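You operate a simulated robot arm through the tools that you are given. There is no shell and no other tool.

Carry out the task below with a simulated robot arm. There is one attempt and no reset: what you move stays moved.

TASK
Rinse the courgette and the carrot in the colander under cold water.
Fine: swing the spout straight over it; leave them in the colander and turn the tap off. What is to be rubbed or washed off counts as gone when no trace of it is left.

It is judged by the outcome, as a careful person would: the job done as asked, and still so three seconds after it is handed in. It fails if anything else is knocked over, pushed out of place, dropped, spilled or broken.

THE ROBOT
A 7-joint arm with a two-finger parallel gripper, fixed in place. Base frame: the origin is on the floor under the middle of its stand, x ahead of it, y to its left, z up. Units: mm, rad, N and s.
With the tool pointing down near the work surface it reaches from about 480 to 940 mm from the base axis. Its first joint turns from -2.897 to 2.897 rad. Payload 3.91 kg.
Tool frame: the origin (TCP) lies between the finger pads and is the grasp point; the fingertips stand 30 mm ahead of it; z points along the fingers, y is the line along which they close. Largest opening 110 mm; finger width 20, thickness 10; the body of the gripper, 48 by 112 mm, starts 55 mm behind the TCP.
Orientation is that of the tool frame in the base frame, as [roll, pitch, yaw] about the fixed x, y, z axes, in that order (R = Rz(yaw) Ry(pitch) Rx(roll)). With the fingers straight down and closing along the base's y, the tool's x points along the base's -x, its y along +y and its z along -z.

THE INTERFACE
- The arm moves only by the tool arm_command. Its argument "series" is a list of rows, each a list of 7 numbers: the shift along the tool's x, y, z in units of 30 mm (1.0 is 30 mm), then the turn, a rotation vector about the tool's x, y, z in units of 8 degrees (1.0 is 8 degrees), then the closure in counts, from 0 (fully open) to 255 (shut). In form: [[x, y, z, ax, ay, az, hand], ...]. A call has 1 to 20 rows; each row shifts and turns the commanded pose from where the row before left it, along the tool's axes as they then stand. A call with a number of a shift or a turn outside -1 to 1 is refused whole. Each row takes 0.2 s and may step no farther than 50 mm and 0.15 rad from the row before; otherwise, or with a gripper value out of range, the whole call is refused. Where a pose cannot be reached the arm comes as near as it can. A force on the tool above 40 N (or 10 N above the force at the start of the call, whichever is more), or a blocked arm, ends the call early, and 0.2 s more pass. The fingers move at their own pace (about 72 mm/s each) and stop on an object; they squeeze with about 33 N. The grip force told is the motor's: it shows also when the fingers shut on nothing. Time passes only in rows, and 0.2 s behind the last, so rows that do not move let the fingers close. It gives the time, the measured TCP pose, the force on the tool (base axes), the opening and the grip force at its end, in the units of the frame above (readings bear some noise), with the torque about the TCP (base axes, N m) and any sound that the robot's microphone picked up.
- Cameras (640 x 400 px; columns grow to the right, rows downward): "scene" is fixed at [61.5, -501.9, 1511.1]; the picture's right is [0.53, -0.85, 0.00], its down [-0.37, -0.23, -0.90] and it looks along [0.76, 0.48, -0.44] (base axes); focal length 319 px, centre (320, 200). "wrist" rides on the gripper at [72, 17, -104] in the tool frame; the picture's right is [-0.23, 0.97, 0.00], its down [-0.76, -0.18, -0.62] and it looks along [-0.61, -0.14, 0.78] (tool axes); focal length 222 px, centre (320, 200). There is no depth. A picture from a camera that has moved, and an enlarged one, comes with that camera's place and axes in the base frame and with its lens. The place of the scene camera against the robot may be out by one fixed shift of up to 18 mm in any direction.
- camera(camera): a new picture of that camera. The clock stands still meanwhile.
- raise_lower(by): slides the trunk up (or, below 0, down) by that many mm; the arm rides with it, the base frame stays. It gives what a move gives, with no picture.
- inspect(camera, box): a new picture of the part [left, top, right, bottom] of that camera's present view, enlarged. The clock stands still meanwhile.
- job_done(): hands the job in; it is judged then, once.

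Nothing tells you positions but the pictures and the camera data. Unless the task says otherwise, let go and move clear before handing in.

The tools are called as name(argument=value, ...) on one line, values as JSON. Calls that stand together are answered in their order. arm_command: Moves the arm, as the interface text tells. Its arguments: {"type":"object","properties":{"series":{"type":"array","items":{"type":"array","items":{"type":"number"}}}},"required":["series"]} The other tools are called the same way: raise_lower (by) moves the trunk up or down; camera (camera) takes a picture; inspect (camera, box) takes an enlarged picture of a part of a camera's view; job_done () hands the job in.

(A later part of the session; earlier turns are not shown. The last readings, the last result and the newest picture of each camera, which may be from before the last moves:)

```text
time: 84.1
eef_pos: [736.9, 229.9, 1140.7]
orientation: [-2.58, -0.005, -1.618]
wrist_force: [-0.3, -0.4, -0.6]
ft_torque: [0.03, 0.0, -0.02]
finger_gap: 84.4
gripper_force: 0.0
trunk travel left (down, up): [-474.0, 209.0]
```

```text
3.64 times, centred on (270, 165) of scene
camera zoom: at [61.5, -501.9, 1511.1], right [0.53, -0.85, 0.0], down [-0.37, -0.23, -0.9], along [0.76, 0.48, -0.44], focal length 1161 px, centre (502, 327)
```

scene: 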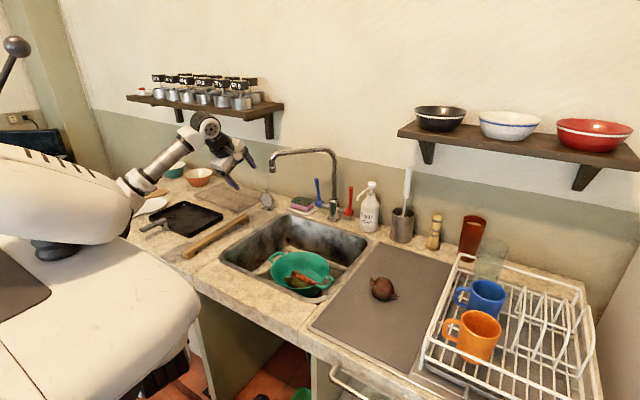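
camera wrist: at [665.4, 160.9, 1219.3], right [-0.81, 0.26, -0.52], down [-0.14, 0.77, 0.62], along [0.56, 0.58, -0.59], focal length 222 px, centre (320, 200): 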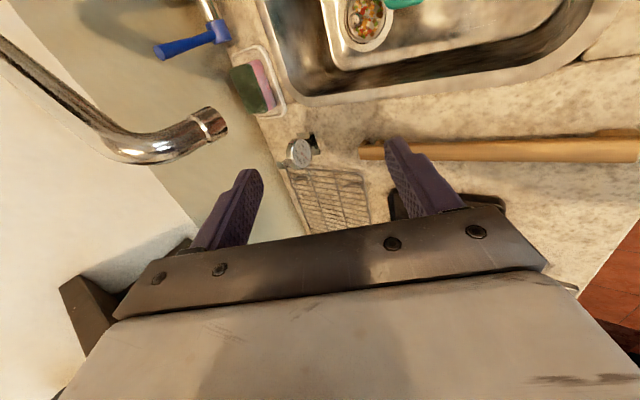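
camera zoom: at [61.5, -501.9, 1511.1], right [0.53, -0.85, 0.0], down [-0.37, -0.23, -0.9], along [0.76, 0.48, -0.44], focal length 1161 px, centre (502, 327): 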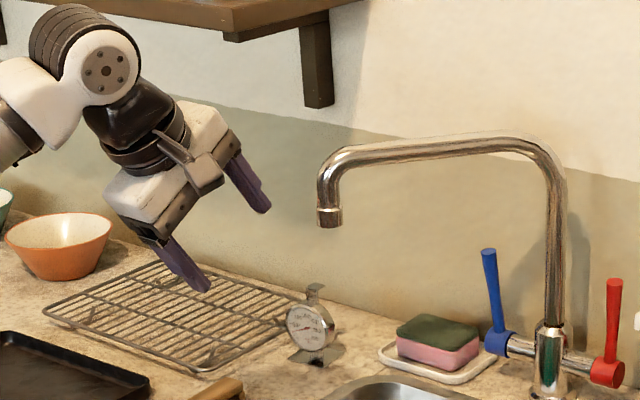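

Triangulating puts the nozzle end near (838,197,1115) and the tube at z≈1165. It's about 235 mm from the column at (1015,42), so it needs roughly a 44° swing towards the robot. I'll set the tool vertical again with the fingers shut, and raise the trunk for reach.

arm_command(series=[[0, 0, 0, -1, 0, 0, 255], [0, 0, 0, -1, 0, 0, 255], [0, 0, 0, -1, 0, 0, 255], [0, 0, 0, -1, 0, 0, 255], [0, 0, 0, 0, 0, 0, 255]])

raise_lower(by=200)

camera(camera="wrist")

camera(camera="scene")

```text
time: 85.3
eef_pos: [737.1, 229.6, 1128.3]
orientation: [-3.139, -0.006, -1.62]
wrist_force: [0.8, 0.0, 0.5]
ft_torque: [-0.01, 0.04, 0.0]
finger_gap: 0.0
gripper_force: 33.3
out of reach, approached as far as the arm can: row 4
trunk travel left (down, up): [-474.0, 209.0]
```

```text
time: 87.5
eef_pos: [737.2, 229.5, 1327.8]
orientation: [-3.137, -0.005, -1.62]
wrist_force: [-1.2, 0.7, 0.1]
ft_torque: [0.04, -0.01, -0.03]
finger_gap: 0.1
gripper_force: 33.1
trunk travel left (down, up): [-674.0, 9.0]
```

```text
taken
camera wrist: at [717.2, 158.3, 1431.4], right [-0.96, 0.27, -0.01], down [0.21, 0.76, 0.62], along [0.17, 0.6, -0.78], focal length 222 px, centre (320, 200)
```

wrist: 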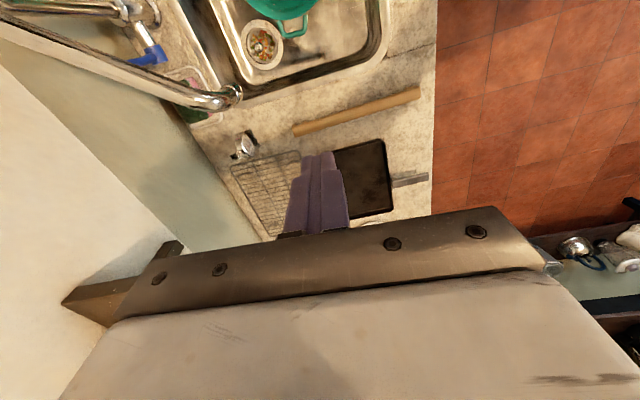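

```text
taken
```

scene: 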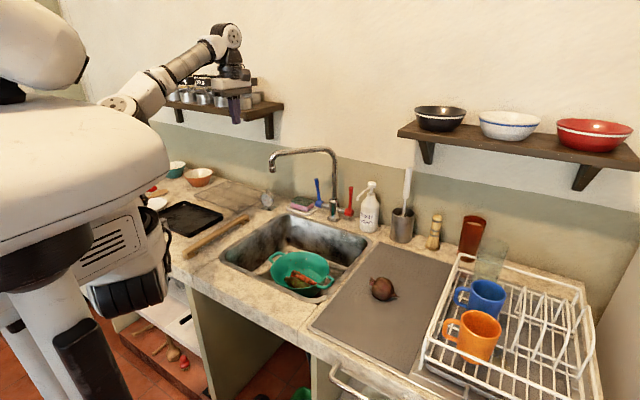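

From above the spout geometry is confirmed. The left shelf's right end comes to about y 319 at z 1270–1300, so I must stay well below that y. I'll bring the shut fingers over the point just behind the spout, near (892,207), still high.

arm_command(series=[[0.25, 0, 0, 0, 0, 0, 255], [0.25, 0, 0, 0, 0, 0, 255], [0, -0.65, 0, 0, 0, 0, 255], [0, -0.65, 0, 0, 0, 0, 255], [0, -0.65, 0, 0, 0, 0, 255], [0, -0.65, 0, 0, 0, 0, 255], [0, -0.65, 0, 0, 0, 0, 255], [0, -0.65, 0, 0, 0, 0, 255], [0, -0.65, 0, 0, 0, 0, 255], [0, -0.65, 0, 0, 0, 0, 255], [0, 0, 0, 0, 0, 0, 255]])

camera(camera="wrist")

camera(camera="scene")

```text
time: 89.9
eef_pos: [830.3, 214.3, 1311.9]
orientation: [-3.136, -0.006, -1.619]
wrist_force: [0.7, -0.4, -0.5]
ft_torque: [-0.02, 0.02, -0.01]
finger_gap: 0.0
gripper_force: 33.4
out of reach, approached as far as the arm can: row 5, 7, 8, 9, 10
trunk travel left (down, up): [-674.0, 9.0]
```

```text
taken
camera wrist: at [810.6, 142.5, 1416.1], right [-0.96, 0.27, -0.01], down [0.21, 0.76, 0.62], along [0.18, 0.6, -0.78], focal length 222 px, centre (320, 200)
```

wrist: 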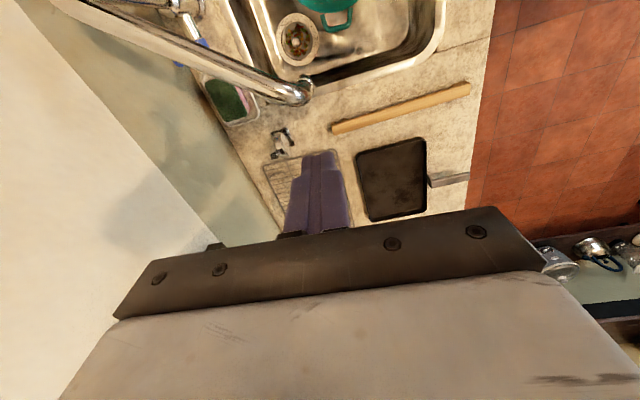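

```text
taken
```

scene: 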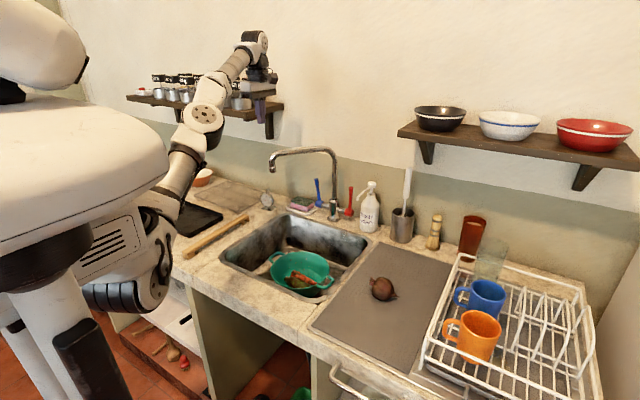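

It's out of reach this high, but lower should reach further. I'll drop to about z 1245, still above the spout, then move outward.

arm_command(series=[[0, 0, 0.7, 0, 0, 0, 255], [0, 0, 0.7, 0, 0, 0, 255], [0, 0, 0.7, 0, 0, 0, 255], [0.03, -0.5, 0, 0, 0, 0, 255], [0.03, -0.5, 0, 0, 0, 0, 255], [0.03, -0.5, 0, 0, 0, 0, 255], [0.03, -0.5, 0, 0, 0, 0, 255], [0, 0, 0, 0, 0, 0, 255]])

camera(camera="wrist")

camera(camera="scene")

```text
time: 91.7
eef_pos: [865.9, 206.5, 1249.6]
orientation: [-3.137, -0.007, -1.618]
wrist_force: [-0.8, 0.6, -0.2]
ft_torque: [-0.02, -0.01, 0.01]
finger_gap: 0.0
gripper_force: 33.2
out of reach, approached as far as the arm can: row 6, 7
trunk travel left (down, up): [-674.0, 9.0]
```

```text
taken
camera wrist: at [847.1, 135.5, 1353.5], right [-0.96, 0.27, -0.01], down [0.21, 0.76, 0.62], along [0.17, 0.6, -0.78], focal length 222 px, centre (320, 200)
```

wrist: 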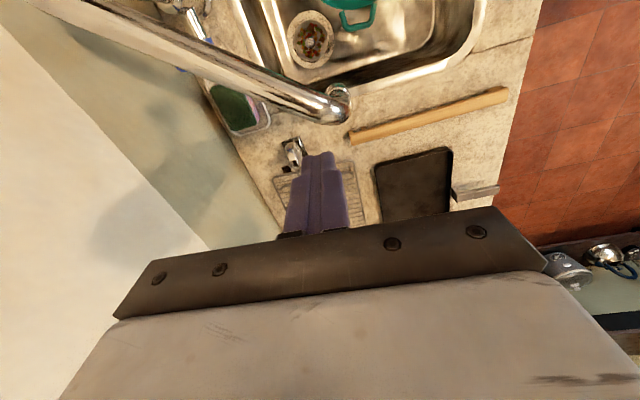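

```text
taken
```

scene: 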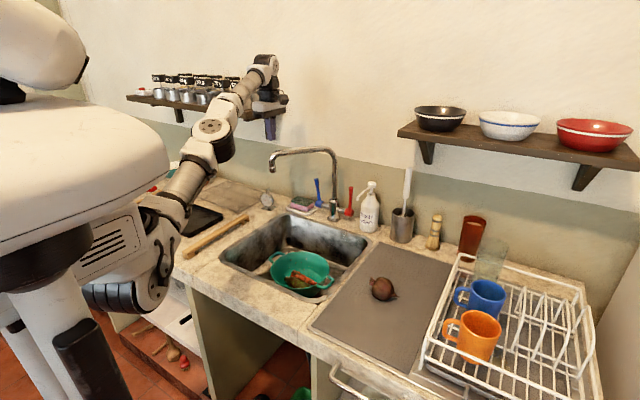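

I'm nearly above the right spot. I'll enlarge the wrist view to judge the finger position against the tube.

inspect(camera="wrist", box=[20, 0, 380, 240])

inspect(camera="scene", box=[200, 50, 360, 220])

```text
1.67 times, centred on (200, 120) of wrist
camera zoom: at [847.1, 135.5, 1353.5], right [-0.96, 0.27, -0.01], down [0.21, 0.76, 0.62], along [0.17, 0.6, -0.78], focal length 370 px, centre (520, 333)
```

zoom: 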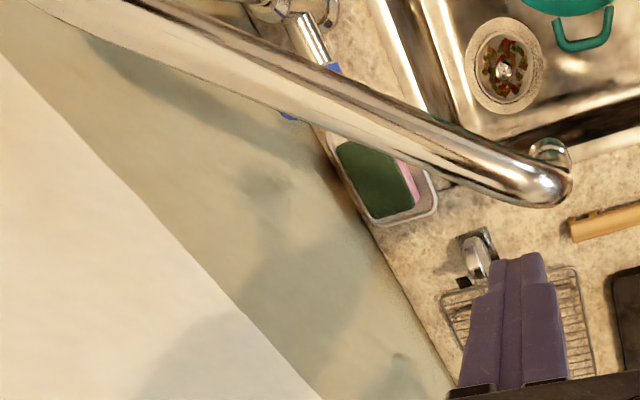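

```text
2.35 times, centred on (280, 135) of scene
camera zoom: at [61.5, -501.9, 1511.1], right [0.53, -0.85, 0.0], down [-0.37, -0.23, -0.9], along [0.76, 0.48, -0.44], focal length 751 px, centre (414, 353)
```

zoom: 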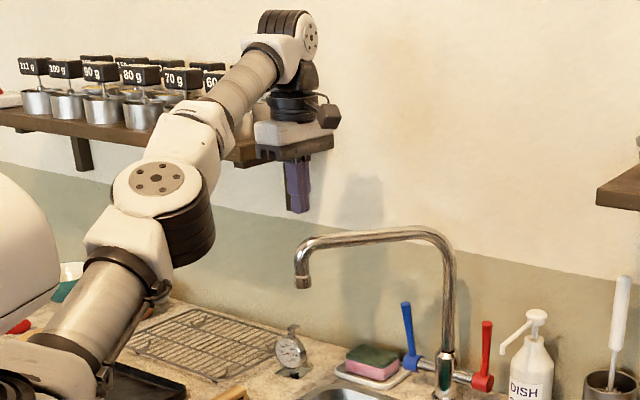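

The fingers would come down about 20 mm from the tube axis, which is too tight. I'll shift about 20 mm further left and outward, drop slightly, and check before going below tube level.

arm_command(series=[[-0.35, -0.1, 0.3, 0, 0, 0, 255], [-0.35, -0.1, 0.3, 0, 0, 0, 255], [0, 0, 0, 0, 0, 0, 255]])

inspect(camera="wrist", box=[20, 0, 380, 240])

inspect(camera="scene", box=[220, 80, 340, 180])

```text
time: 92.5
eef_pos: [868.1, 225.8, 1232.6]
orientation: [-3.136, -0.004, -1.619]
wrist_force: [-0.1, -0.6, -0.1]
ft_torque: [-0.01, -0.02, 0.0]
finger_gap: 0.0
gripper_force: 33.7
out of reach, approached as far as the arm can: row 1
trunk travel left (down, up): [-674.0, 9.0]
```

```text
1.67 times, centred on (200, 120) of wrist
camera zoom: at [848.6, 154.8, 1336.1], right [-0.96, 0.27, -0.01], down [0.21, 0.76, 0.62], along [0.18, 0.6, -0.78], focal length 370 px, centre (520, 333)
```

zoom: 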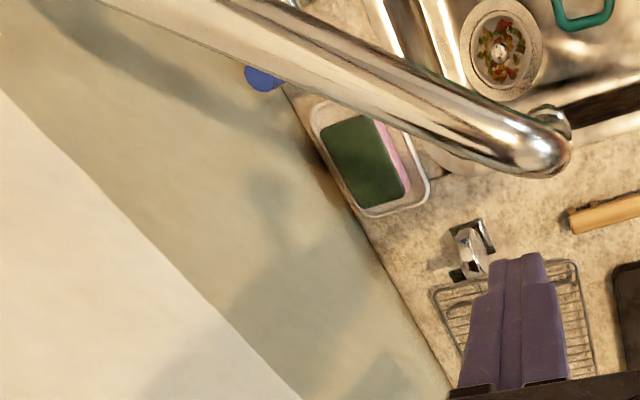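

```text
4.00 times, centred on (280, 130) of scene
camera zoom: at [61.5, -501.9, 1511.1], right [0.53, -0.85, 0.0], down [-0.37, -0.23, -0.9], along [0.76, 0.48, -0.44], focal length 1277 px, centre (480, 480)
```

zoom: 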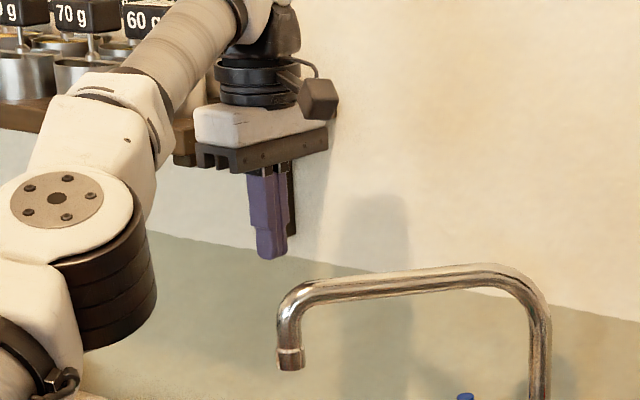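

There's about 20 mm of clearance to the tube, so I'll lower the fingers behind the spout to TCP z≈1170.

arm_command(series=[[0, 0, 0.5, 0, 0, 0, 255], [0, 0, 0.5, 0, 0, 0, 255], [0, 0, 0.5, 0, 0, 0, 255], [0, 0, 0.5, 0, 0, 0, 255], [0, 0, 0, 0, 0, 0, 255]])

inspect(camera="wrist", box=[20, 0, 380, 240])

inspect(camera="scene", box=[220, 80, 340, 180])

```text
time: 93.7
eef_pos: [885.8, 229.2, 1178.9]
orientation: [-3.139, -0.006, -1.62]
wrist_force: [0.5, -0.9, 0.6]
ft_torque: [-0.05, 0.01, 0.01]
finger_gap: 0.2
gripper_force: 32.8
out of reach, approached as far as the arm can: row 2, 3, 4
trunk travel left (down, up): [-674.0, 9.0]
```

```text
1.67 times, centred on (200, 120) of wrist
camera zoom: at [865.9, 159.1, 1281.8], right [-0.96, 0.27, 0.0], down [0.21, 0.76, 0.62], along [0.17, 0.59, -0.78], focal length 370 px, centre (520, 333)
```

zoom: 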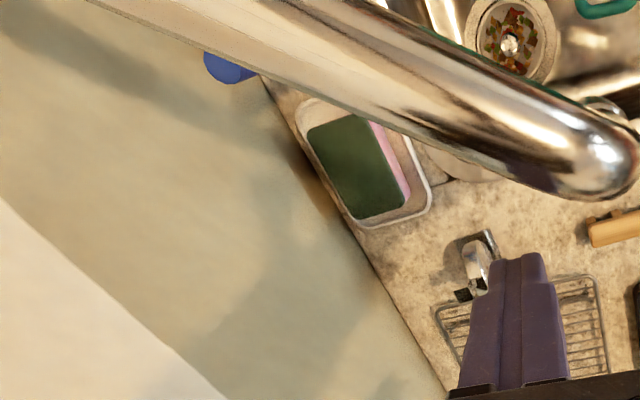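

```text
4.00 times, centred on (280, 130) of scene
camera zoom: at [61.5, -501.9, 1511.1], right [0.53, -0.85, 0.0], down [-0.37, -0.23, -0.9], along [0.76, 0.48, -0.44], focal length 1277 px, centre (480, 480)
```

zoom: 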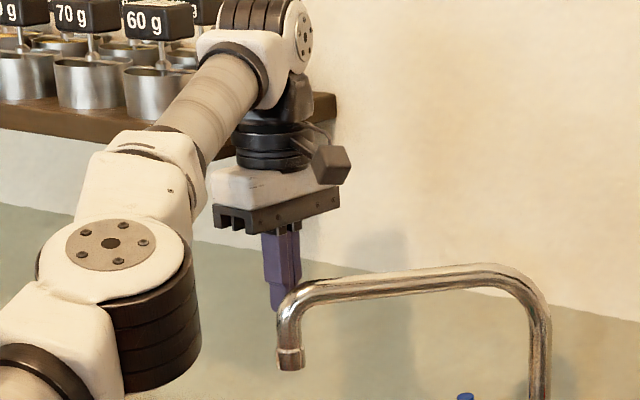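

The fingers are behind the spout end, with their tips just below the tube. I'll push along the spout's arc toward the robot in small steps.

arm_command(series=[[0.4, 0.18, 0.05, 0, 0, 0, 255], [0.4, 0.18, 0.05, 0, 0, 0, 255], [0.353, 0.294, 0.05, 0, 0, 0, 255], [0.353, 0.294, 0, 0, 0, 0, 255], [0, 0, 0, 0, 0, 0, 255]])

inspect(camera="wrist", box=[20, 0, 380, 240])

inspect(camera="scene", box=[220, 80, 380, 230])

```text
time: 94.9
eef_pos: [893.0, 199.1, 1189.0]
orientation: [-3.138, -0.006, -1.62]
wrist_force: [0.2, 0.1, 0.2]
ft_torque: [0.0, -0.01, 0.0]
finger_gap: 0.1
gripper_force: 32.6
out of reach, approached as far as the arm can: row 1, 2, 3, 4
trunk travel left (down, up): [-674.0, 9.0]
```

```text
1.67 times, centred on (200, 120) of wrist
camera zoom: at [873.1, 128.2, 1290.9], right [-0.96, 0.27, -0.01], down [0.21, 0.76, 0.62], along [0.17, 0.59, -0.78], focal length 370 px, centre (520, 333)
```

zoom: 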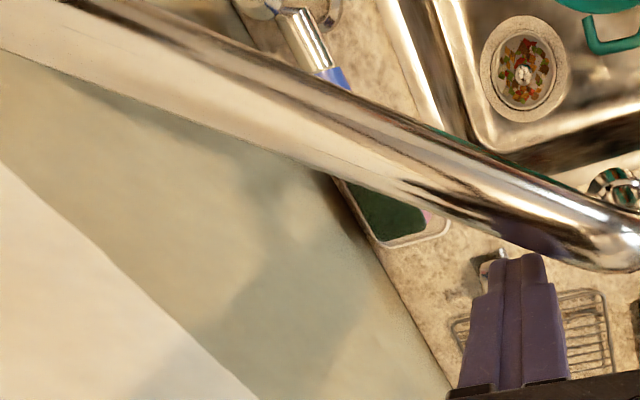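

```text
2.67 times, centred on (300, 155) of scene
camera zoom: at [61.5, -501.9, 1511.1], right [0.53, -0.85, 0.0], down [-0.37, -0.23, -0.9], along [0.76, 0.48, -0.44], focal length 852 px, centre (373, 320)
```

zoom: 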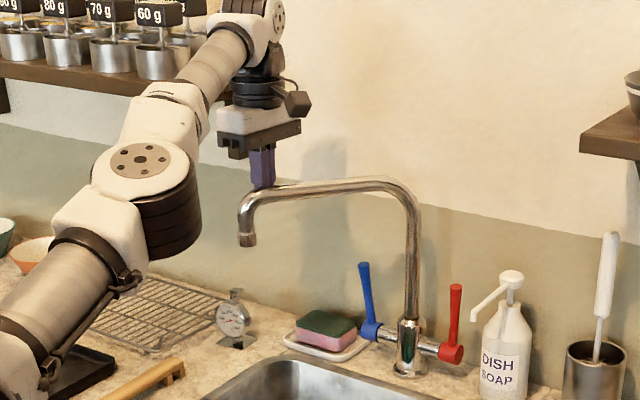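

The commanded pose had run ahead of what the arm could reach, so this was just recentring without contact. I'll pull the command back to about (879,200,1169), behind the tube.

arm_command(series=[[-0.173, 0.565, 0.133, 0, 0, 0, 255], [-0.173, 0.565, 0.133, 0, 0, 0, 255], [-0.173, 0.565, 0.133, 0, 0, 0, 255], [0, 0, 0, 0, 0, 0, 255]])

inspect(camera="scene", box=[220, 80, 380, 230])

inspect(camera="wrist", box=[20, 0, 380, 240])

```text
time: 95.9
eef_pos: [882.7, 229.4, 1187.0]
orientation: [-3.136, -0.006, -1.62]
wrist_force: [-0.5, 0.6, -0.3]
ft_torque: [0.01, 0.01, 0.02]
finger_gap: 0.0
gripper_force: 32.9
out of reach, approached as far as the arm can: row 1, 2, 3
trunk travel left (down, up): [-674.0, 9.0]
```

```text
2.67 times, centred on (300, 155) of scene
camera zoom: at [61.5, -501.9, 1511.1], right [0.53, -0.85, 0.0], down [-0.37, -0.23, -0.9], along [0.76, 0.48, -0.44], focal length 852 px, centre (373, 320)
```

zoom: 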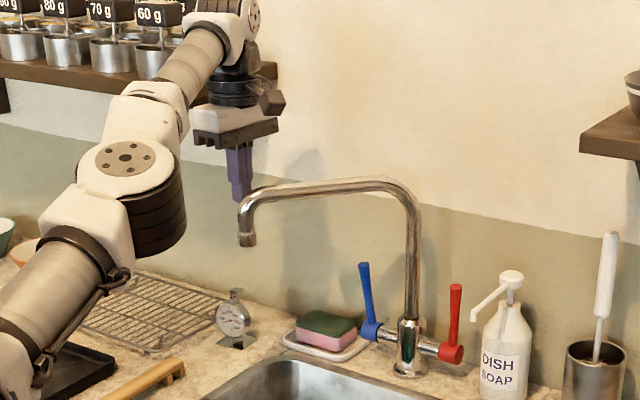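

```text
1.67 times, centred on (200, 120) of wrist
camera zoom: at [862.9, 158.4, 1291.2], right [-0.96, 0.27, 0.0], down [0.21, 0.76, 0.62], along [0.17, 0.59, -0.78], focal length 370 px, centre (520, 333)
```

zoom: 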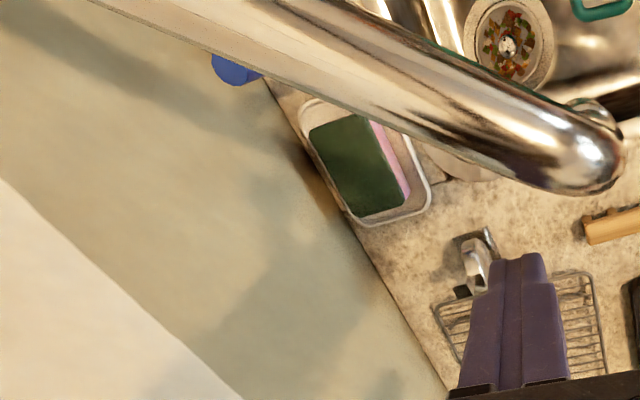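

The response isn't matching my model of the commanded pose, so I'll issue one still row to see what it settles at.

arm_command(series=[[0, 0, 0, 0, 0, 0, 255], [0, 0, 0, 0, 0, 0, 255]])

```text
time: 96.5
eef_pos: [881.8, 228.9, 1186.6]
orientation: [-3.138, -0.005, -1.618]
wrist_force: [0.0, 0.5, -0.3]
ft_torque: [0.05, -0.02, 0.01]
finger_gap: 0.2
gripper_force: 33.1
trunk travel left (down, up): [-674.0, 9.0]
```

The vertical tool is at a wrist limit this high and far out. I'll tilt the fingers 24° forward, which worked earlier, to regain freedom while staying behind the spout.

arm_command(series=[[0, 0, 0, 1, 0, 0, 255], [0, 0, 0, 1, 0, 0, 255], [0, 0, 0, 1, 0, 0, 255], [0, 0, 0, 0, 0, 0, 255]])

inspect(camera="scene", box=[220, 80, 380, 230])

camera(camera="wrist")

```text
time: 97.5
eef_pos: [951.0, 255.9, 1215.1]
orientation: [-2.718, -0.006, -1.621]
wrist_force: [0.1, -0.5, -0.5]
ft_torque: [0.0, -0.03, 0.02]
finger_gap: 0.0
gripper_force: 32.9
out of reach, approached as far as the arm can: row 1, 2, 3
trunk travel left (down, up): [-674.0, 9.0]
```

```text
2.67 times, centred on (300, 155) of scene
camera zoom: at [61.5, -501.9, 1511.1], right [0.53, -0.85, 0.0], down [-0.37, -0.23, -0.9], along [0.76, 0.48, -0.44], focal length 852 px, centre (373, 320)
```

zoom: 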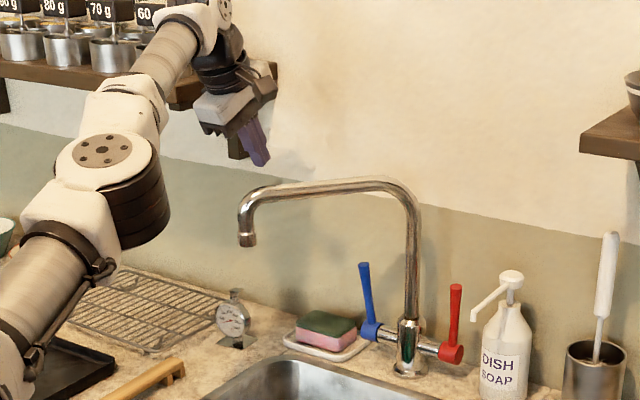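

```text
taken
camera wrist: at [890.5, 187.9, 1301.5], right [-0.88, 0.27, -0.4], down [-0.06, 0.77, 0.64], along [0.48, 0.58, -0.66], focal length 222 px, centre (320, 200)
```

wrist: 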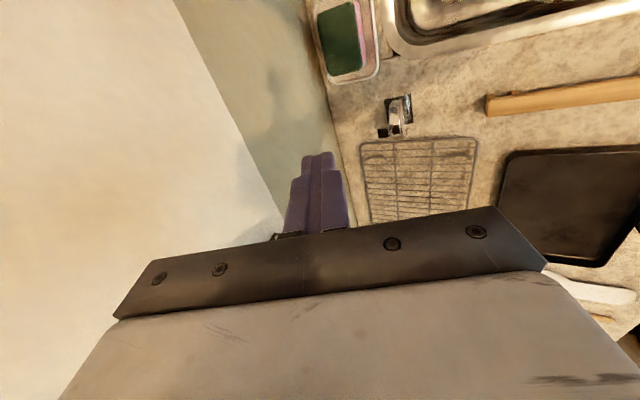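

Whoa: the arm is stretched nearly straight (singular) there, and the TCP drifted outward to (951,256,1215). It's still clear of the shelf and spout. I'll pull straight back along -x to bend the elbow again before trying anything else.

arm_command(series=[[0.025, 0.455, -0.205, 0, 0, 0, 255], [0.025, 0.455, -0.205, 0, 0, 0, 255], [0.025, 0.455, -0.205, 0, 0, 0, 255], [0.025, 0.455, -0.205, 0, 0, 0, 255]])

camera(camera="scene")

```text
time: 98.5
eef_pos: [933.6, 277.1, 1233.8]
orientation: [-2.719, -0.005, -1.62]
wrist_force: [-0.3, 0.8, -1.0]
ft_torque: [-0.01, 0.0, 0.0]
finger_gap: 0.1
gripper_force: 33.5
out of reach, approached as far as the arm can: row 1, 2, 3, 4
trunk travel left (down, up): [-674.0, 9.0]
```

```text
taken
```

scene: 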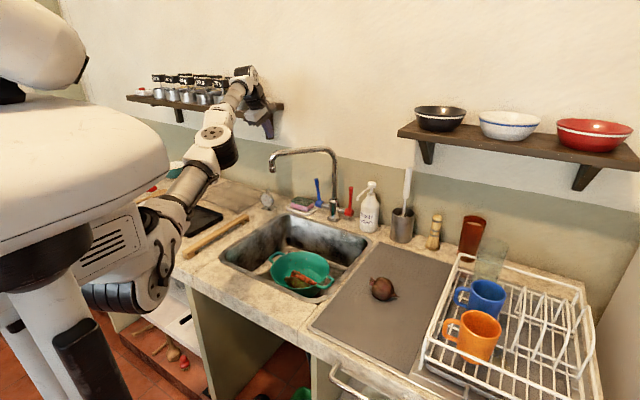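

The wrist is stuck on its outer reach sphere, so only a command straight toward the shoulder will bend the elbow. That line also stays clear of the shelf and spout, so I'll pull inward along it.

arm_command(series=[[0.133, 0.376, -0.007, 0, 0, 0, 255], [0.133, 0.376, -0.007, 0, 0, 0, 255], [0.133, 0.376, -0.007, 0, 0, 0, 255], [0.133, 0.376, -0.007, 0, 0, 0, 255], [0.133, 0.376, -0.007, 0, 0, 0, 255], [0.133, 0.376, -0.007, 0, 0, 0, 255]])

camera(camera="wrist")

inspect(camera="scene", box=[180, 50, 340, 180])

```text
time: 99.9
eef_pos: [934.8, 276.2, 1232.2]
orientation: [-2.72, -0.006, -1.619]
wrist_force: [-0.4, 0.1, 0.2]
ft_torque: [0.01, 0.02, 0.03]
finger_gap: 0.0
gripper_force: 33.0
out of reach, approached as far as the arm can: row 1, 2, 3, 4, 5, 6
trunk travel left (down, up): [-674.0, 9.0]
```

```text
taken
camera wrist: at [874.4, 207.1, 1319.6], right [-0.88, 0.27, -0.4], down [-0.06, 0.77, 0.64], along [0.48, 0.58, -0.66], focal length 222 px, centre (320, 200)
```

wrist: 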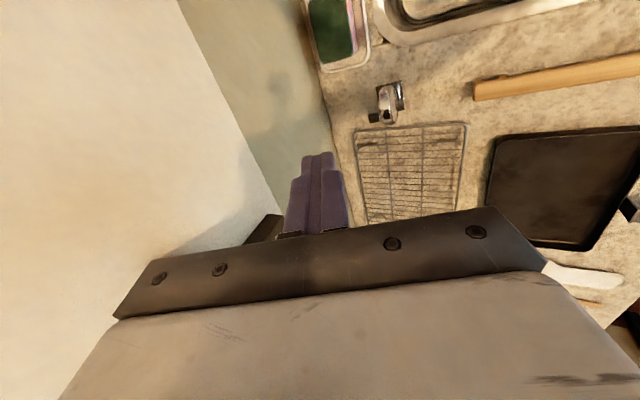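

```text
3.08 times, centred on (260, 115) of scene
camera zoom: at [61.5, -501.9, 1511.1], right [0.53, -0.85, 0.0], down [-0.37, -0.23, -0.9], along [0.76, 0.48, -0.44], focal length 982 px, centre (505, 462)
```

zoom: 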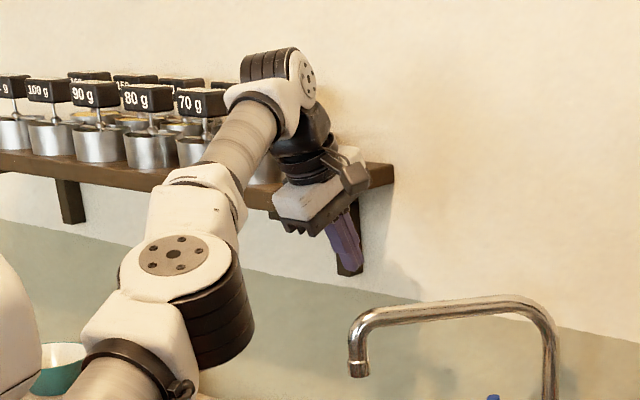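

The arm seems caught on the wrong side of its full-extension point, with the elbow at its straight limit. Moving the hand to the right (-y) along the reach sphere should flex the elbow the proper way. There is room above the tube, so I'll try that.

arm_command(series=[[0.466, -0.206, -0.017, 0, 0, 0, 255], [0.466, -0.206, -0.017, 0, 0, 0, 255], [0.466, -0.206, -0.017, 0, 0, 0, 255], [0.466, -0.206, -0.017, 0, 0, 0, 255], [0.466, -0.206, -0.017, 0, 0, 0, 255]])

inspect(camera="scene", box=[180, 50, 340, 180])

```text
time: 101.1
eef_pos: [958.4, 205.8, 1246.2]
orientation: [-2.716, -0.006, -1.62]
wrist_force: [0.6, -0.3, 0.4]
ft_torque: [0.04, 0.0, -0.01]
finger_gap: 0.0
gripper_force: 33.1
trunk travel left (down, up): [-674.0, 9.0]
```

```text
3.08 times, centred on (260, 115) of scene
camera zoom: at [61.5, -501.9, 1511.1], right [0.53, -0.85, 0.0], down [-0.37, -0.23, -0.9], along [0.76, 0.48, -0.44], focal length 982 px, centre (505, 462)
```

zoom: 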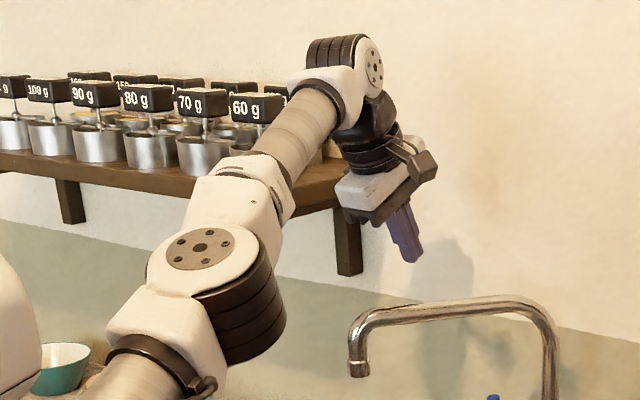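

That moved freely. Now I'll try straight -y, which also pulls slightly inward, to see whether the elbow folds.

arm_command(series=[[0.4, -0.02, 0.0, 0, 0, 0, 255], [0.4, -0.02, 0.0, 0, 0, 0, 255], [0.4, -0.02, 0.0, 0, 0, 0, 255], [0.4, -0.02, 0, 0, 0, 0, 255]])

```text
time: 102.1
eef_pos: [968.5, 158.8, 1253.4]
orientation: [-2.718, -0.007, -1.62]
wrist_force: [0.1, 0.1, 0.4]
ft_torque: [0.04, 0.0, 0.01]
finger_gap: 0.0
gripper_force: 32.8
out of reach, approached as far as the arm can: row 2, 4
trunk travel left (down, up): [-674.0, 9.0]
```

arm_command(series=[[0.415, 0.255, -0.115, 0, 0, 0, 255], [0.415, 0.255, -0.115, 0, 0, 0, 255], [0.415, 0.255, -0.115, 0, 0, 0, 255], [0.415, 0.255, -0.115, 0, 0, 0, 255], [0.415, 0.255, -0.115, 0, 0, 0, 255]])

camera(camera="scene")

```text
time: 103.3
eef_pos: [968.4, 109.0, 1273.9]
orientation: [-2.719, -0.005, -1.618]
wrist_force: [-0.1, 0.7, -0.3]
ft_torque: [0.01, -0.03, 0.0]
finger_gap: 0.1
gripper_force: 32.9
out of reach, approached as far as the arm can: row 1, 2, 3, 4, 5
trunk travel left (down, up): [-674.0, 9.0]
```

```text
taken
```

scene: 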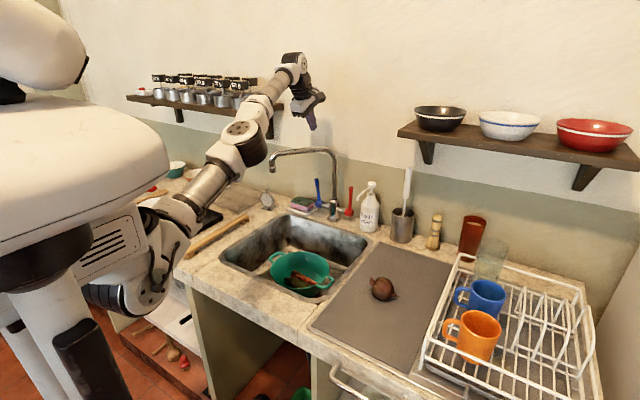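

I'm still riding the reach limit. I'll carry on to the right with a slight inward pull, since that side is open space.

arm_command(series=[[0.507, 0.155, 0.04, 0, 0, 0, 255], [0.507, 0.155, 0.04, 0, 0, 0, 255], [0.507, 0.155, 0.04, 0, 0, 0, 255], [0.507, 0.155, 0.04, 0, 0, 0, 255], [0.507, 0.155, 0.04, 0, 0, 0, 255], [0.507, 0.155, 0.04, 0, 0, 0, 255], [0.507, 0.155, 0.04, 0, 0, 0, 255], [0.507, 0.155, 0.04, 0, 0, 0, 255]])

camera(camera="scene")

```text
time: 105.1
eef_pos: [978.8, -7.4, 1272.0]
orientation: [-2.72, -0.007, -1.617]
wrist_force: [0.2, 0.6, 0.3]
ft_torque: [-0.03, -0.01, -0.01]
finger_gap: 0.0
gripper_force: 33.2
out of reach, approached as far as the arm can: row 1, 2, 3, 4, 5, 6, 7, 8
trunk travel left (down, up): [-674.0, 9.0]
```

```text
taken
```

scene: 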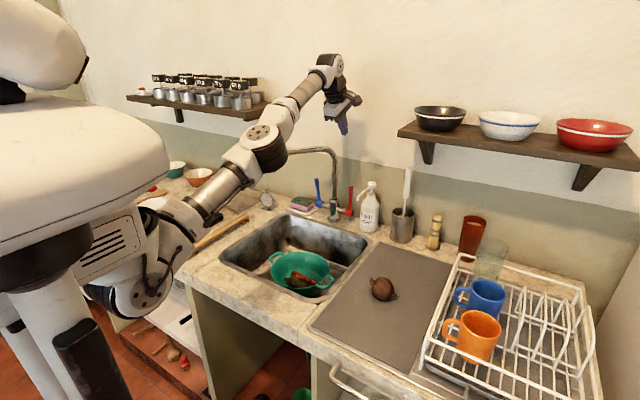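

Now I'll try a pure inward pull from this different posture.

arm_command(series=[[0.02, 0.5, 0, 0, 0, 0, 255], [0.02, 0.5, 0, 0, 0, 0, 255], [0.02, 0.5, 0, 0, 0, 0, 255], [0.02, 0.5, 0, 0, 0, 0, 255]])

```text
time: 106.1
eef_pos: [979.6, -6.9, 1272.7]
orientation: [-2.72, -0.006, -1.619]
wrist_force: [-1.1, 0.6, -0.1]
ft_torque: [0.02, 0.0, -0.03]
finger_gap: 0.0
gripper_force: 33.3
out of reach, approached as far as the arm can: row 1, 2, 3, 4
trunk travel left (down, up): [-674.0, 9.0]
```

No response, because at the elbow's straight limit the geometry only opens outward first. I'll push slightly outward (the wall is still 60 mm or more away) while moving right, then inward, to flip the elbow to its proper side.

arm_command(series=[[0.3, -0.5, 0, 0, 0, 0, 255], [0.3, -0.5, 0, 0, 0, 0, 255], [0.3, 0.3, 0, 0, 0, 0, 255], [0.3, 0.4, 0, 0, 0, 0, 255], [0.3, 0.4, 0, 0, 0, 0, 255], [0.3, 0.4, 0, 0, 0, 0, 255], [0, 0.4, 0, 0, 0, 0, 255]])

camera(camera="scene")

```text
time: 107.7
eef_pos: [977.0, -61.2, 1272.9]
orientation: [-2.719, -0.005, -1.619]
wrist_force: [-0.7, -0.6, -1.2]
ft_torque: [-0.03, -0.03, 0.0]
finger_gap: 0.0
gripper_force: 32.6
out of reach, approached as far as the arm can: row 1, 2, 3, 4, 5, 6, 7
trunk travel left (down, up): [-674.0, 9.0]
```

```text
taken
```

scene: 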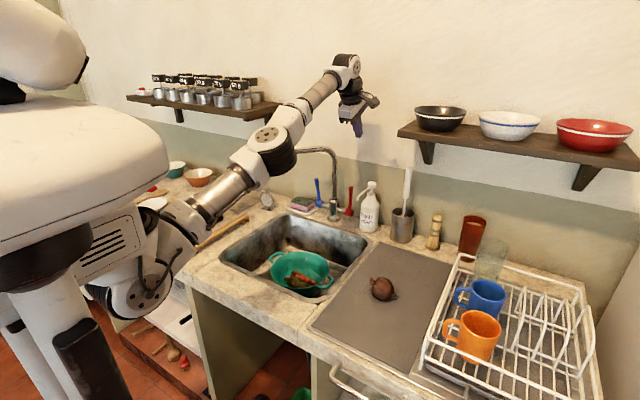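

The arm is exactly at full stretch, where neither pure push nor pull works. Tilting the tool is what changes the elbow angle, so I'll un-tilt while pulling inward, which should fold it the right way.

arm_command(series=[[0.05, 0.97, -0.23, -1, 0, 0, 255], [0.05, 0.98, -0.08, -1, 0, 0, 255], [0.05, 0.98, 0.05, -1, 0, 0, 255], [0.05, 0.8, 0, 0, 0, 0, 255], [0.05, 0.8, 0, 0, 0, 0, 255]])

camera(camera="scene")

```text
time: 108.9
eef_pos: [887.0, -68.5, 1268.6]
orientation: [-3.138, -0.005, -1.62]
wrist_force: [0.3, 0.1, -0.5]
ft_torque: [0.02, -0.01, 0.0]
finger_gap: 0.0
gripper_force: 33.4
out of reach, approached as far as the arm can: row 3, 4, 5
trunk travel left (down, up): [-674.0, 9.0]
```

```text
taken
```

scene: 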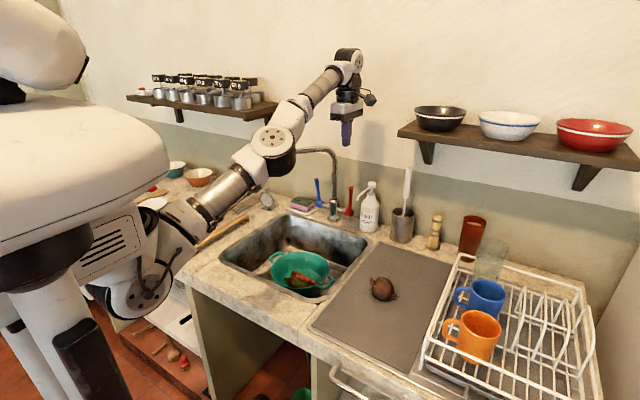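

Un-tilting partly worked: rows 1–2 were reachable. Pitching the fingers further back toward the robot should fold the elbow more, so I'll continue that and then pull in.

arm_command(series=[[0.04, 0.97, 0.0, -1, 0, 0, 255], [0.04, 0.97, 0.0, -1, 0, 0, 255], [0.04, 0.97, 0.0, -1, 0, 0, 255], [0.04, 0.97, 0.0, -1, 0, 0, 255], [0, 0, 0, 0, 0, 0, 255]])

camera(camera="scene")

```text
time: 110.1
eef_pos: [797.9, -74.6, 1159.0]
orientation: [2.59, -0.005, -1.617]
wrist_force: [0.5, -1.1, 0.9]
ft_torque: [0.02, 0.03, -0.05]
finger_gap: 0.0
gripper_force: 32.7
out of reach, approached as far as the arm can: row 2, 3, 4
trunk travel left (down, up): [-674.0, 9.0]
```

```text
taken
```

scene: 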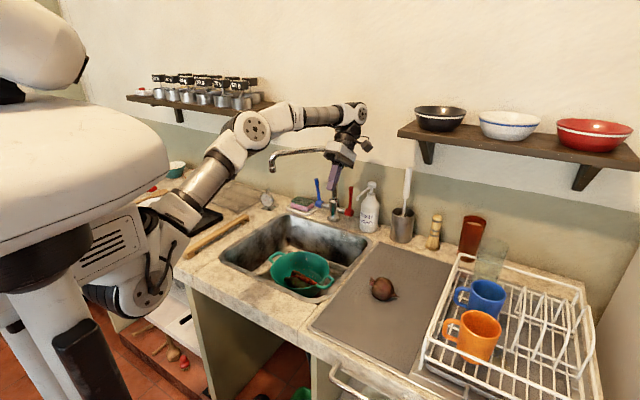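

The elbow is folded properly again, and I'll stay away from full stretch from now on. Next I'll back off toward the robot and restore the tool to a slight 16° forward tilt, which needs less reach.

arm_command(series=[[0.037, 0.681, 0.419, 0, 0, 0, 255], [0.037, 0.681, 0.419, 0, 0, 0, 255], [0.037, 0.681, 0.419, 0, 0, 0, 255], [0.037, 0.681, 0.419, 0, 0, 0, 255], [0, 0, 0, 1, 0, 0, 255], [0, 0, 0, 1, 0, 0, 255], [0, 0, 0, 1, 0, 0, 255], [0, 0, 0, 1, 0, 0, 255], [0, 0, 0, 1, 0, 0, 255], [0, 0, 0, 1, 0, 0, 255], [0, 0, 0, 0, 0, 0, 255]])

camera(camera="scene")

camera(camera="wrist")

```text
time: 112.5
eef_pos: [703.7, -74.1, 1157.2]
orientation: [-2.854, -0.006, -1.619]
wrist_force: [-0.2, 0.0, 0.1]
ft_torque: [0.0, 0.0, -0.04]
finger_gap: 0.0
gripper_force: 32.7
trunk travel left (down, up): [-674.0, 9.0]
```

```text
taken
```

scene: 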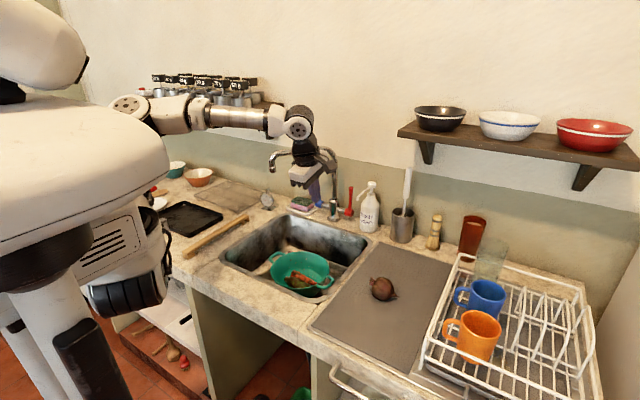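

```text
taken
camera wrist: at [655.5, -144.3, 1252.4], right [-0.92, 0.27, -0.28], down [0.03, 0.76, 0.64], along [0.39, 0.59, -0.71], focal length 222 px, centre (320, 200)
```

wrist: 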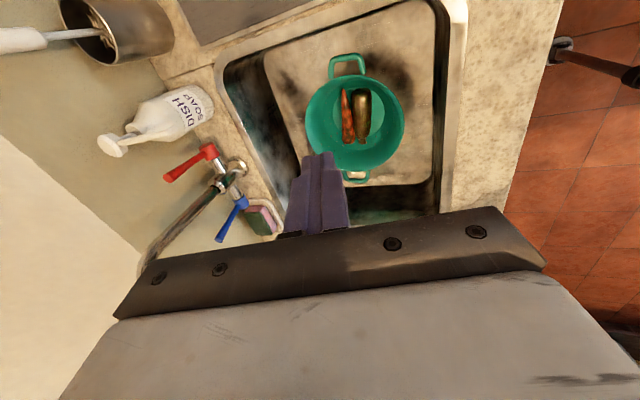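

The posture is healthy now. I'll move left along x≈705 to y≈255, well in front of the spout.

arm_command(series=[[-1, 0, 0, 0, 0, 0, 255], [-1, 0, 0, 0, 0, 0, 255], [-1, 0, 0, 0, 0, 0, 255], [-1, 0, 0, 0, 0, 0, 255], [-1, 0, 0, 0, 0, 0, 255], [-1, 0, 0, 0, 0, 0, 255], [-1, 0, 0, 0, 0, 0, 255], [-1, 0, 0, 0, 0, 0, 255], [-1, 0, 0, 0, 0, 0, 255], [-1, 0, 0, 0, 0, 0, 255], [-1, 0, 0, 0, 0, 0, 255], [0, 0, 0, 0, 0, 0, 255]])

camera(camera="scene")

camera(camera="wrist")

```text
time: 115.1
eef_pos: [718.1, 256.4, 1157.2]
orientation: [-2.858, -0.006, -1.62]
wrist_force: [-0.5, 0.6, 1.2]
ft_torque: [-0.01, 0.02, -0.04]
finger_gap: 0.0
gripper_force: 33.0
trunk travel left (down, up): [-674.0, 9.0]
```

```text
taken
```

scene: 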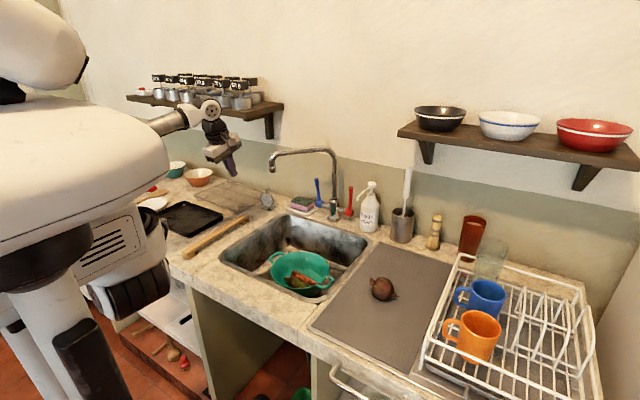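

```text
taken
camera wrist: at [670.6, 186.6, 1251.0], right [-0.92, 0.27, -0.27], down [0.03, 0.76, 0.64], along [0.38, 0.59, -0.71], focal length 222 px, centre (320, 200)
```

wrist: 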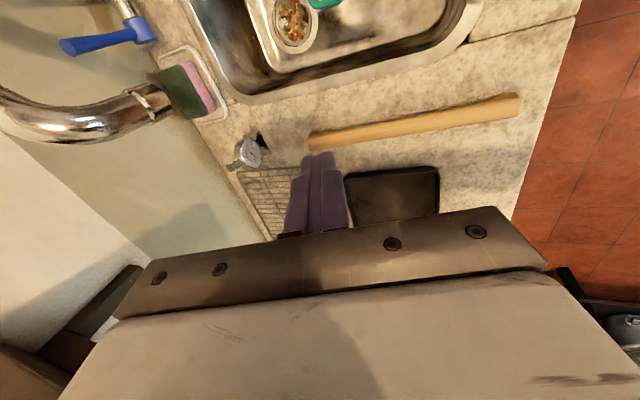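

The nozzle end is confirmed near (842,197). I'll pass forward to its left at y≈245, then check clearance before going fully behind it.

arm_command(series=[[0.02, -0.668, 0.172, 0, 0, 0, 255], [0.02, -0.668, 0.172, 0, 0, 0, 255], [0.02, -0.668, 0.172, 0, 0, 0, 255], [0.02, -0.668, 0.172, 0, 0, 0, 255], [0, 0, 0, 0, 0, 0, 255]])

camera(camera="wrist")

inspect(camera="scene", box=[180, 80, 340, 200])

```text
time: 116.3
eef_pos: [801.1, 250.3, 1159.4]
orientation: [-2.857, -0.003, -1.619]
wrist_force: [0.3, -0.4, -0.1]
ft_torque: [-0.01, -0.01, -0.02]
finger_gap: 0.0
gripper_force: 33.2
trunk travel left (down, up): [-674.0, 9.0]
```

```text
taken
camera wrist: at [753.7, 179.4, 1253.5], right [-0.92, 0.27, -0.27], down [0.03, 0.76, 0.64], along [0.38, 0.59, -0.71], focal length 222 px, centre (320, 200)
```

wrist: 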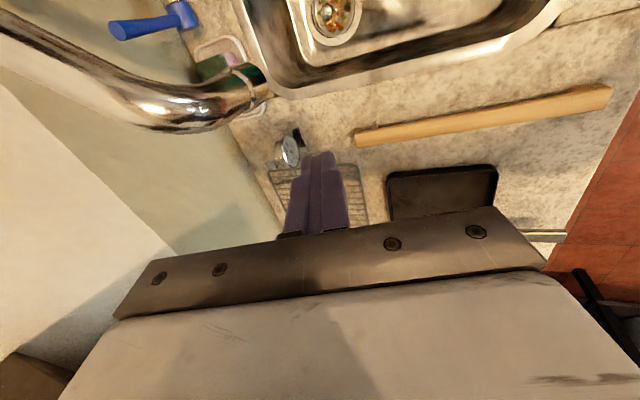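

```text
3.33 times, centred on (260, 140) of scene
camera zoom: at [61.5, -501.9, 1511.1], right [0.53, -0.85, 0.0], down [-0.37, -0.23, -0.9], along [0.76, 0.48, -0.44], focal length 1064 px, centre (520, 400)
```

zoom: 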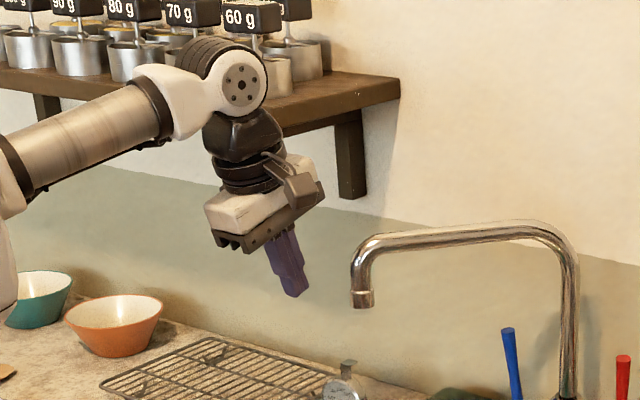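

The nozzle reads (842,196) again, so there's good clearance. I'll continue forward to x≈880.

arm_command(series=[[0.01, -0.66, 0.172, 0, 0, 0, 255], [0.01, -0.66, 0.172, 0, 0, 0, 255], [0.01, -0.66, 0.172, 0, 0, 0, 255], [0.02, -0.6, 0.16, 0, 0, 0, 255], [0, 0, 0, 0, 0, 0, 255]])

camera(camera="wrist")

inspect(camera="scene", box=[200, 80, 360, 200])

```text
time: 117.5
eef_pos: [881.2, 243.9, 1161.3]
orientation: [-2.858, -0.006, -1.62]
wrist_force: [-0.2, 0.1, -0.4]
ft_torque: [-0.01, 0.01, 0.0]
finger_gap: 0.0
gripper_force: 33.4
trunk travel left (down, up): [-674.0, 9.0]
```

```text
taken
camera wrist: at [833.5, 174.3, 1255.7], right [-0.92, 0.27, -0.27], down [0.03, 0.76, 0.64], along [0.38, 0.59, -0.71], focal length 222 px, centre (320, 200)
```

wrist: 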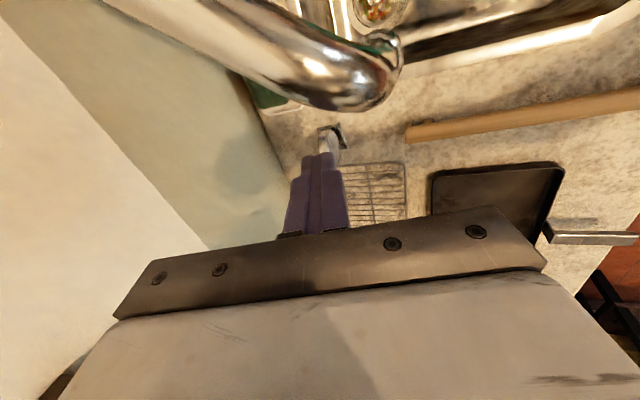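

```text
3.33 times, centred on (280, 140) of scene
camera zoom: at [61.5, -501.9, 1511.1], right [0.53, -0.85, 0.0], down [-0.37, -0.23, -0.9], along [0.76, 0.48, -0.44], focal length 1064 px, centre (453, 400)
```

zoom: 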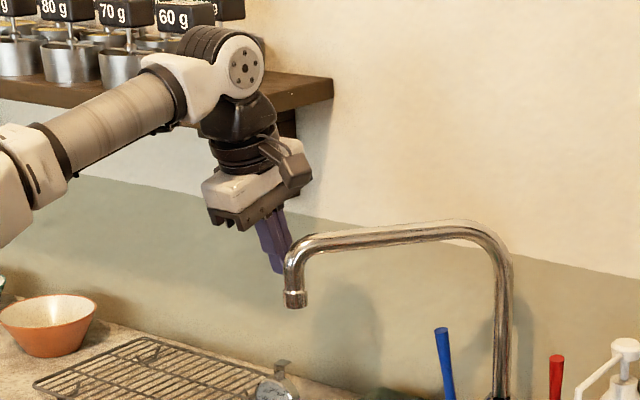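

The fingers are behind and left of the nozzle, so I'll push toward the robot side along the arc in small moves and check that the spout follows.

arm_command(series=[[0.488, 0.073, -0.021, 0, 0, 0, 255], [0.488, 0.073, -0.021, 0, 0, 0, 255], [0.488, 0.073, -0.021, 0, 0, 0, 255], [0.354, 0.282, -0.082, 0, 0, 0, 255], [0, 0, 0, 0, 0, 0, 255]])

camera(camera="wrist")

inspect(camera="scene", box=[200, 80, 360, 200])

```text
time: 118.7
eef_pos: [864.1, 189.5, 1161.6]
orientation: [-2.856, -0.005, -1.618]
wrist_force: [0.4, -0.5, 0.3]
ft_torque: [-0.01, 0.01, 0.02]
finger_gap: 0.0
gripper_force: 33.0
trunk travel left (down, up): [-674.0, 9.0]
```

```text
taken
camera wrist: at [815.5, 119.4, 1255.9], right [-0.92, 0.27, -0.27], down [0.03, 0.76, 0.64], along [0.38, 0.59, -0.71], focal length 222 px, centre (320, 200)
```

wrist: 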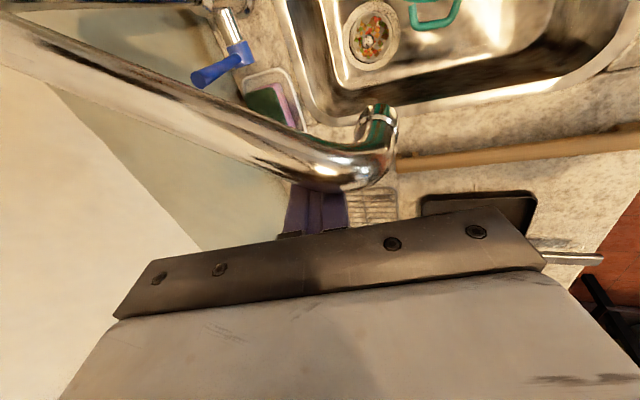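

```text
3.33 times, centred on (280, 140) of scene
camera zoom: at [61.5, -501.9, 1511.1], right [0.53, -0.85, 0.0], down [-0.37, -0.23, -0.9], along [0.76, 0.48, -0.44], focal length 1064 px, centre (453, 400)
```

zoom: 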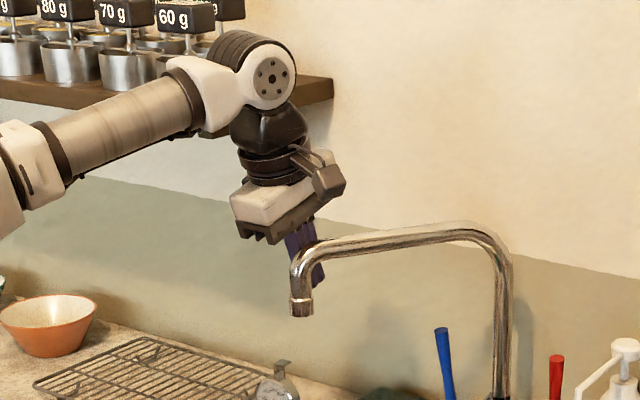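

The spout is following with very little force, now at about 145°. I'll continue along the arc.

arm_command(series=[[0.361, 0.28, -0.082, 0, 0, 0, 255], [0.361, 0.28, -0.082, 0, 0, 0, 255], [0.359, 0.189, -0.055, 0, 0, 0, 255], [0.359, 0.189, -0.055, 0, 0, 0, 255], [0.359, 0.189, -0.055, 0, 0, 0, 255], [0, 0, 0, 0, 0, 0, 255]])

camera(camera="wrist")

inspect(camera="scene", box=[220, 80, 380, 200])

```text
time: 120.1
eef_pos: [826.4, 136.7, 1161.5]
orientation: [-2.857, -0.007, -1.62]
wrist_force: [-0.2, -0.6, -0.4]
ft_torque: [-0.05, 0.01, -0.03]
finger_gap: 0.0
gripper_force: 32.3
trunk travel left (down, up): [-674.0, 9.0]
```

```text
taken
camera wrist: at [777.8, 66.7, 1255.8], right [-0.92, 0.27, -0.27], down [0.03, 0.76, 0.64], along [0.38, 0.59, -0.71], focal length 222 px, centre (320, 200)
```

wrist: 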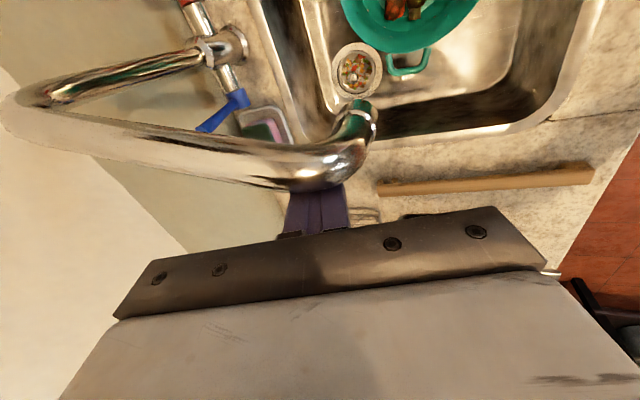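

```text
3.33 times, centred on (300, 140) of scene
camera zoom: at [61.5, -501.9, 1511.1], right [0.53, -0.85, 0.0], down [-0.37, -0.23, -0.9], along [0.76, 0.48, -0.44], focal length 1064 px, centre (387, 400)
```

zoom: 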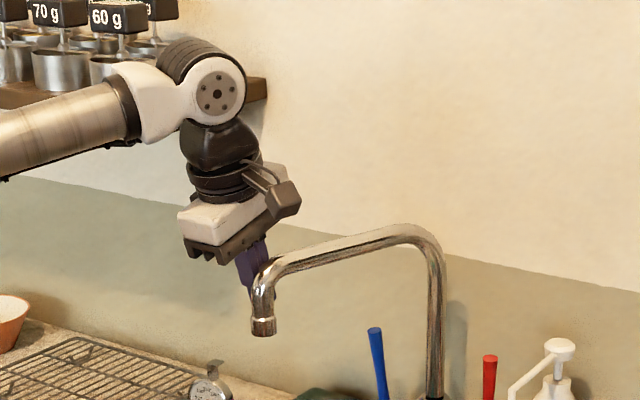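

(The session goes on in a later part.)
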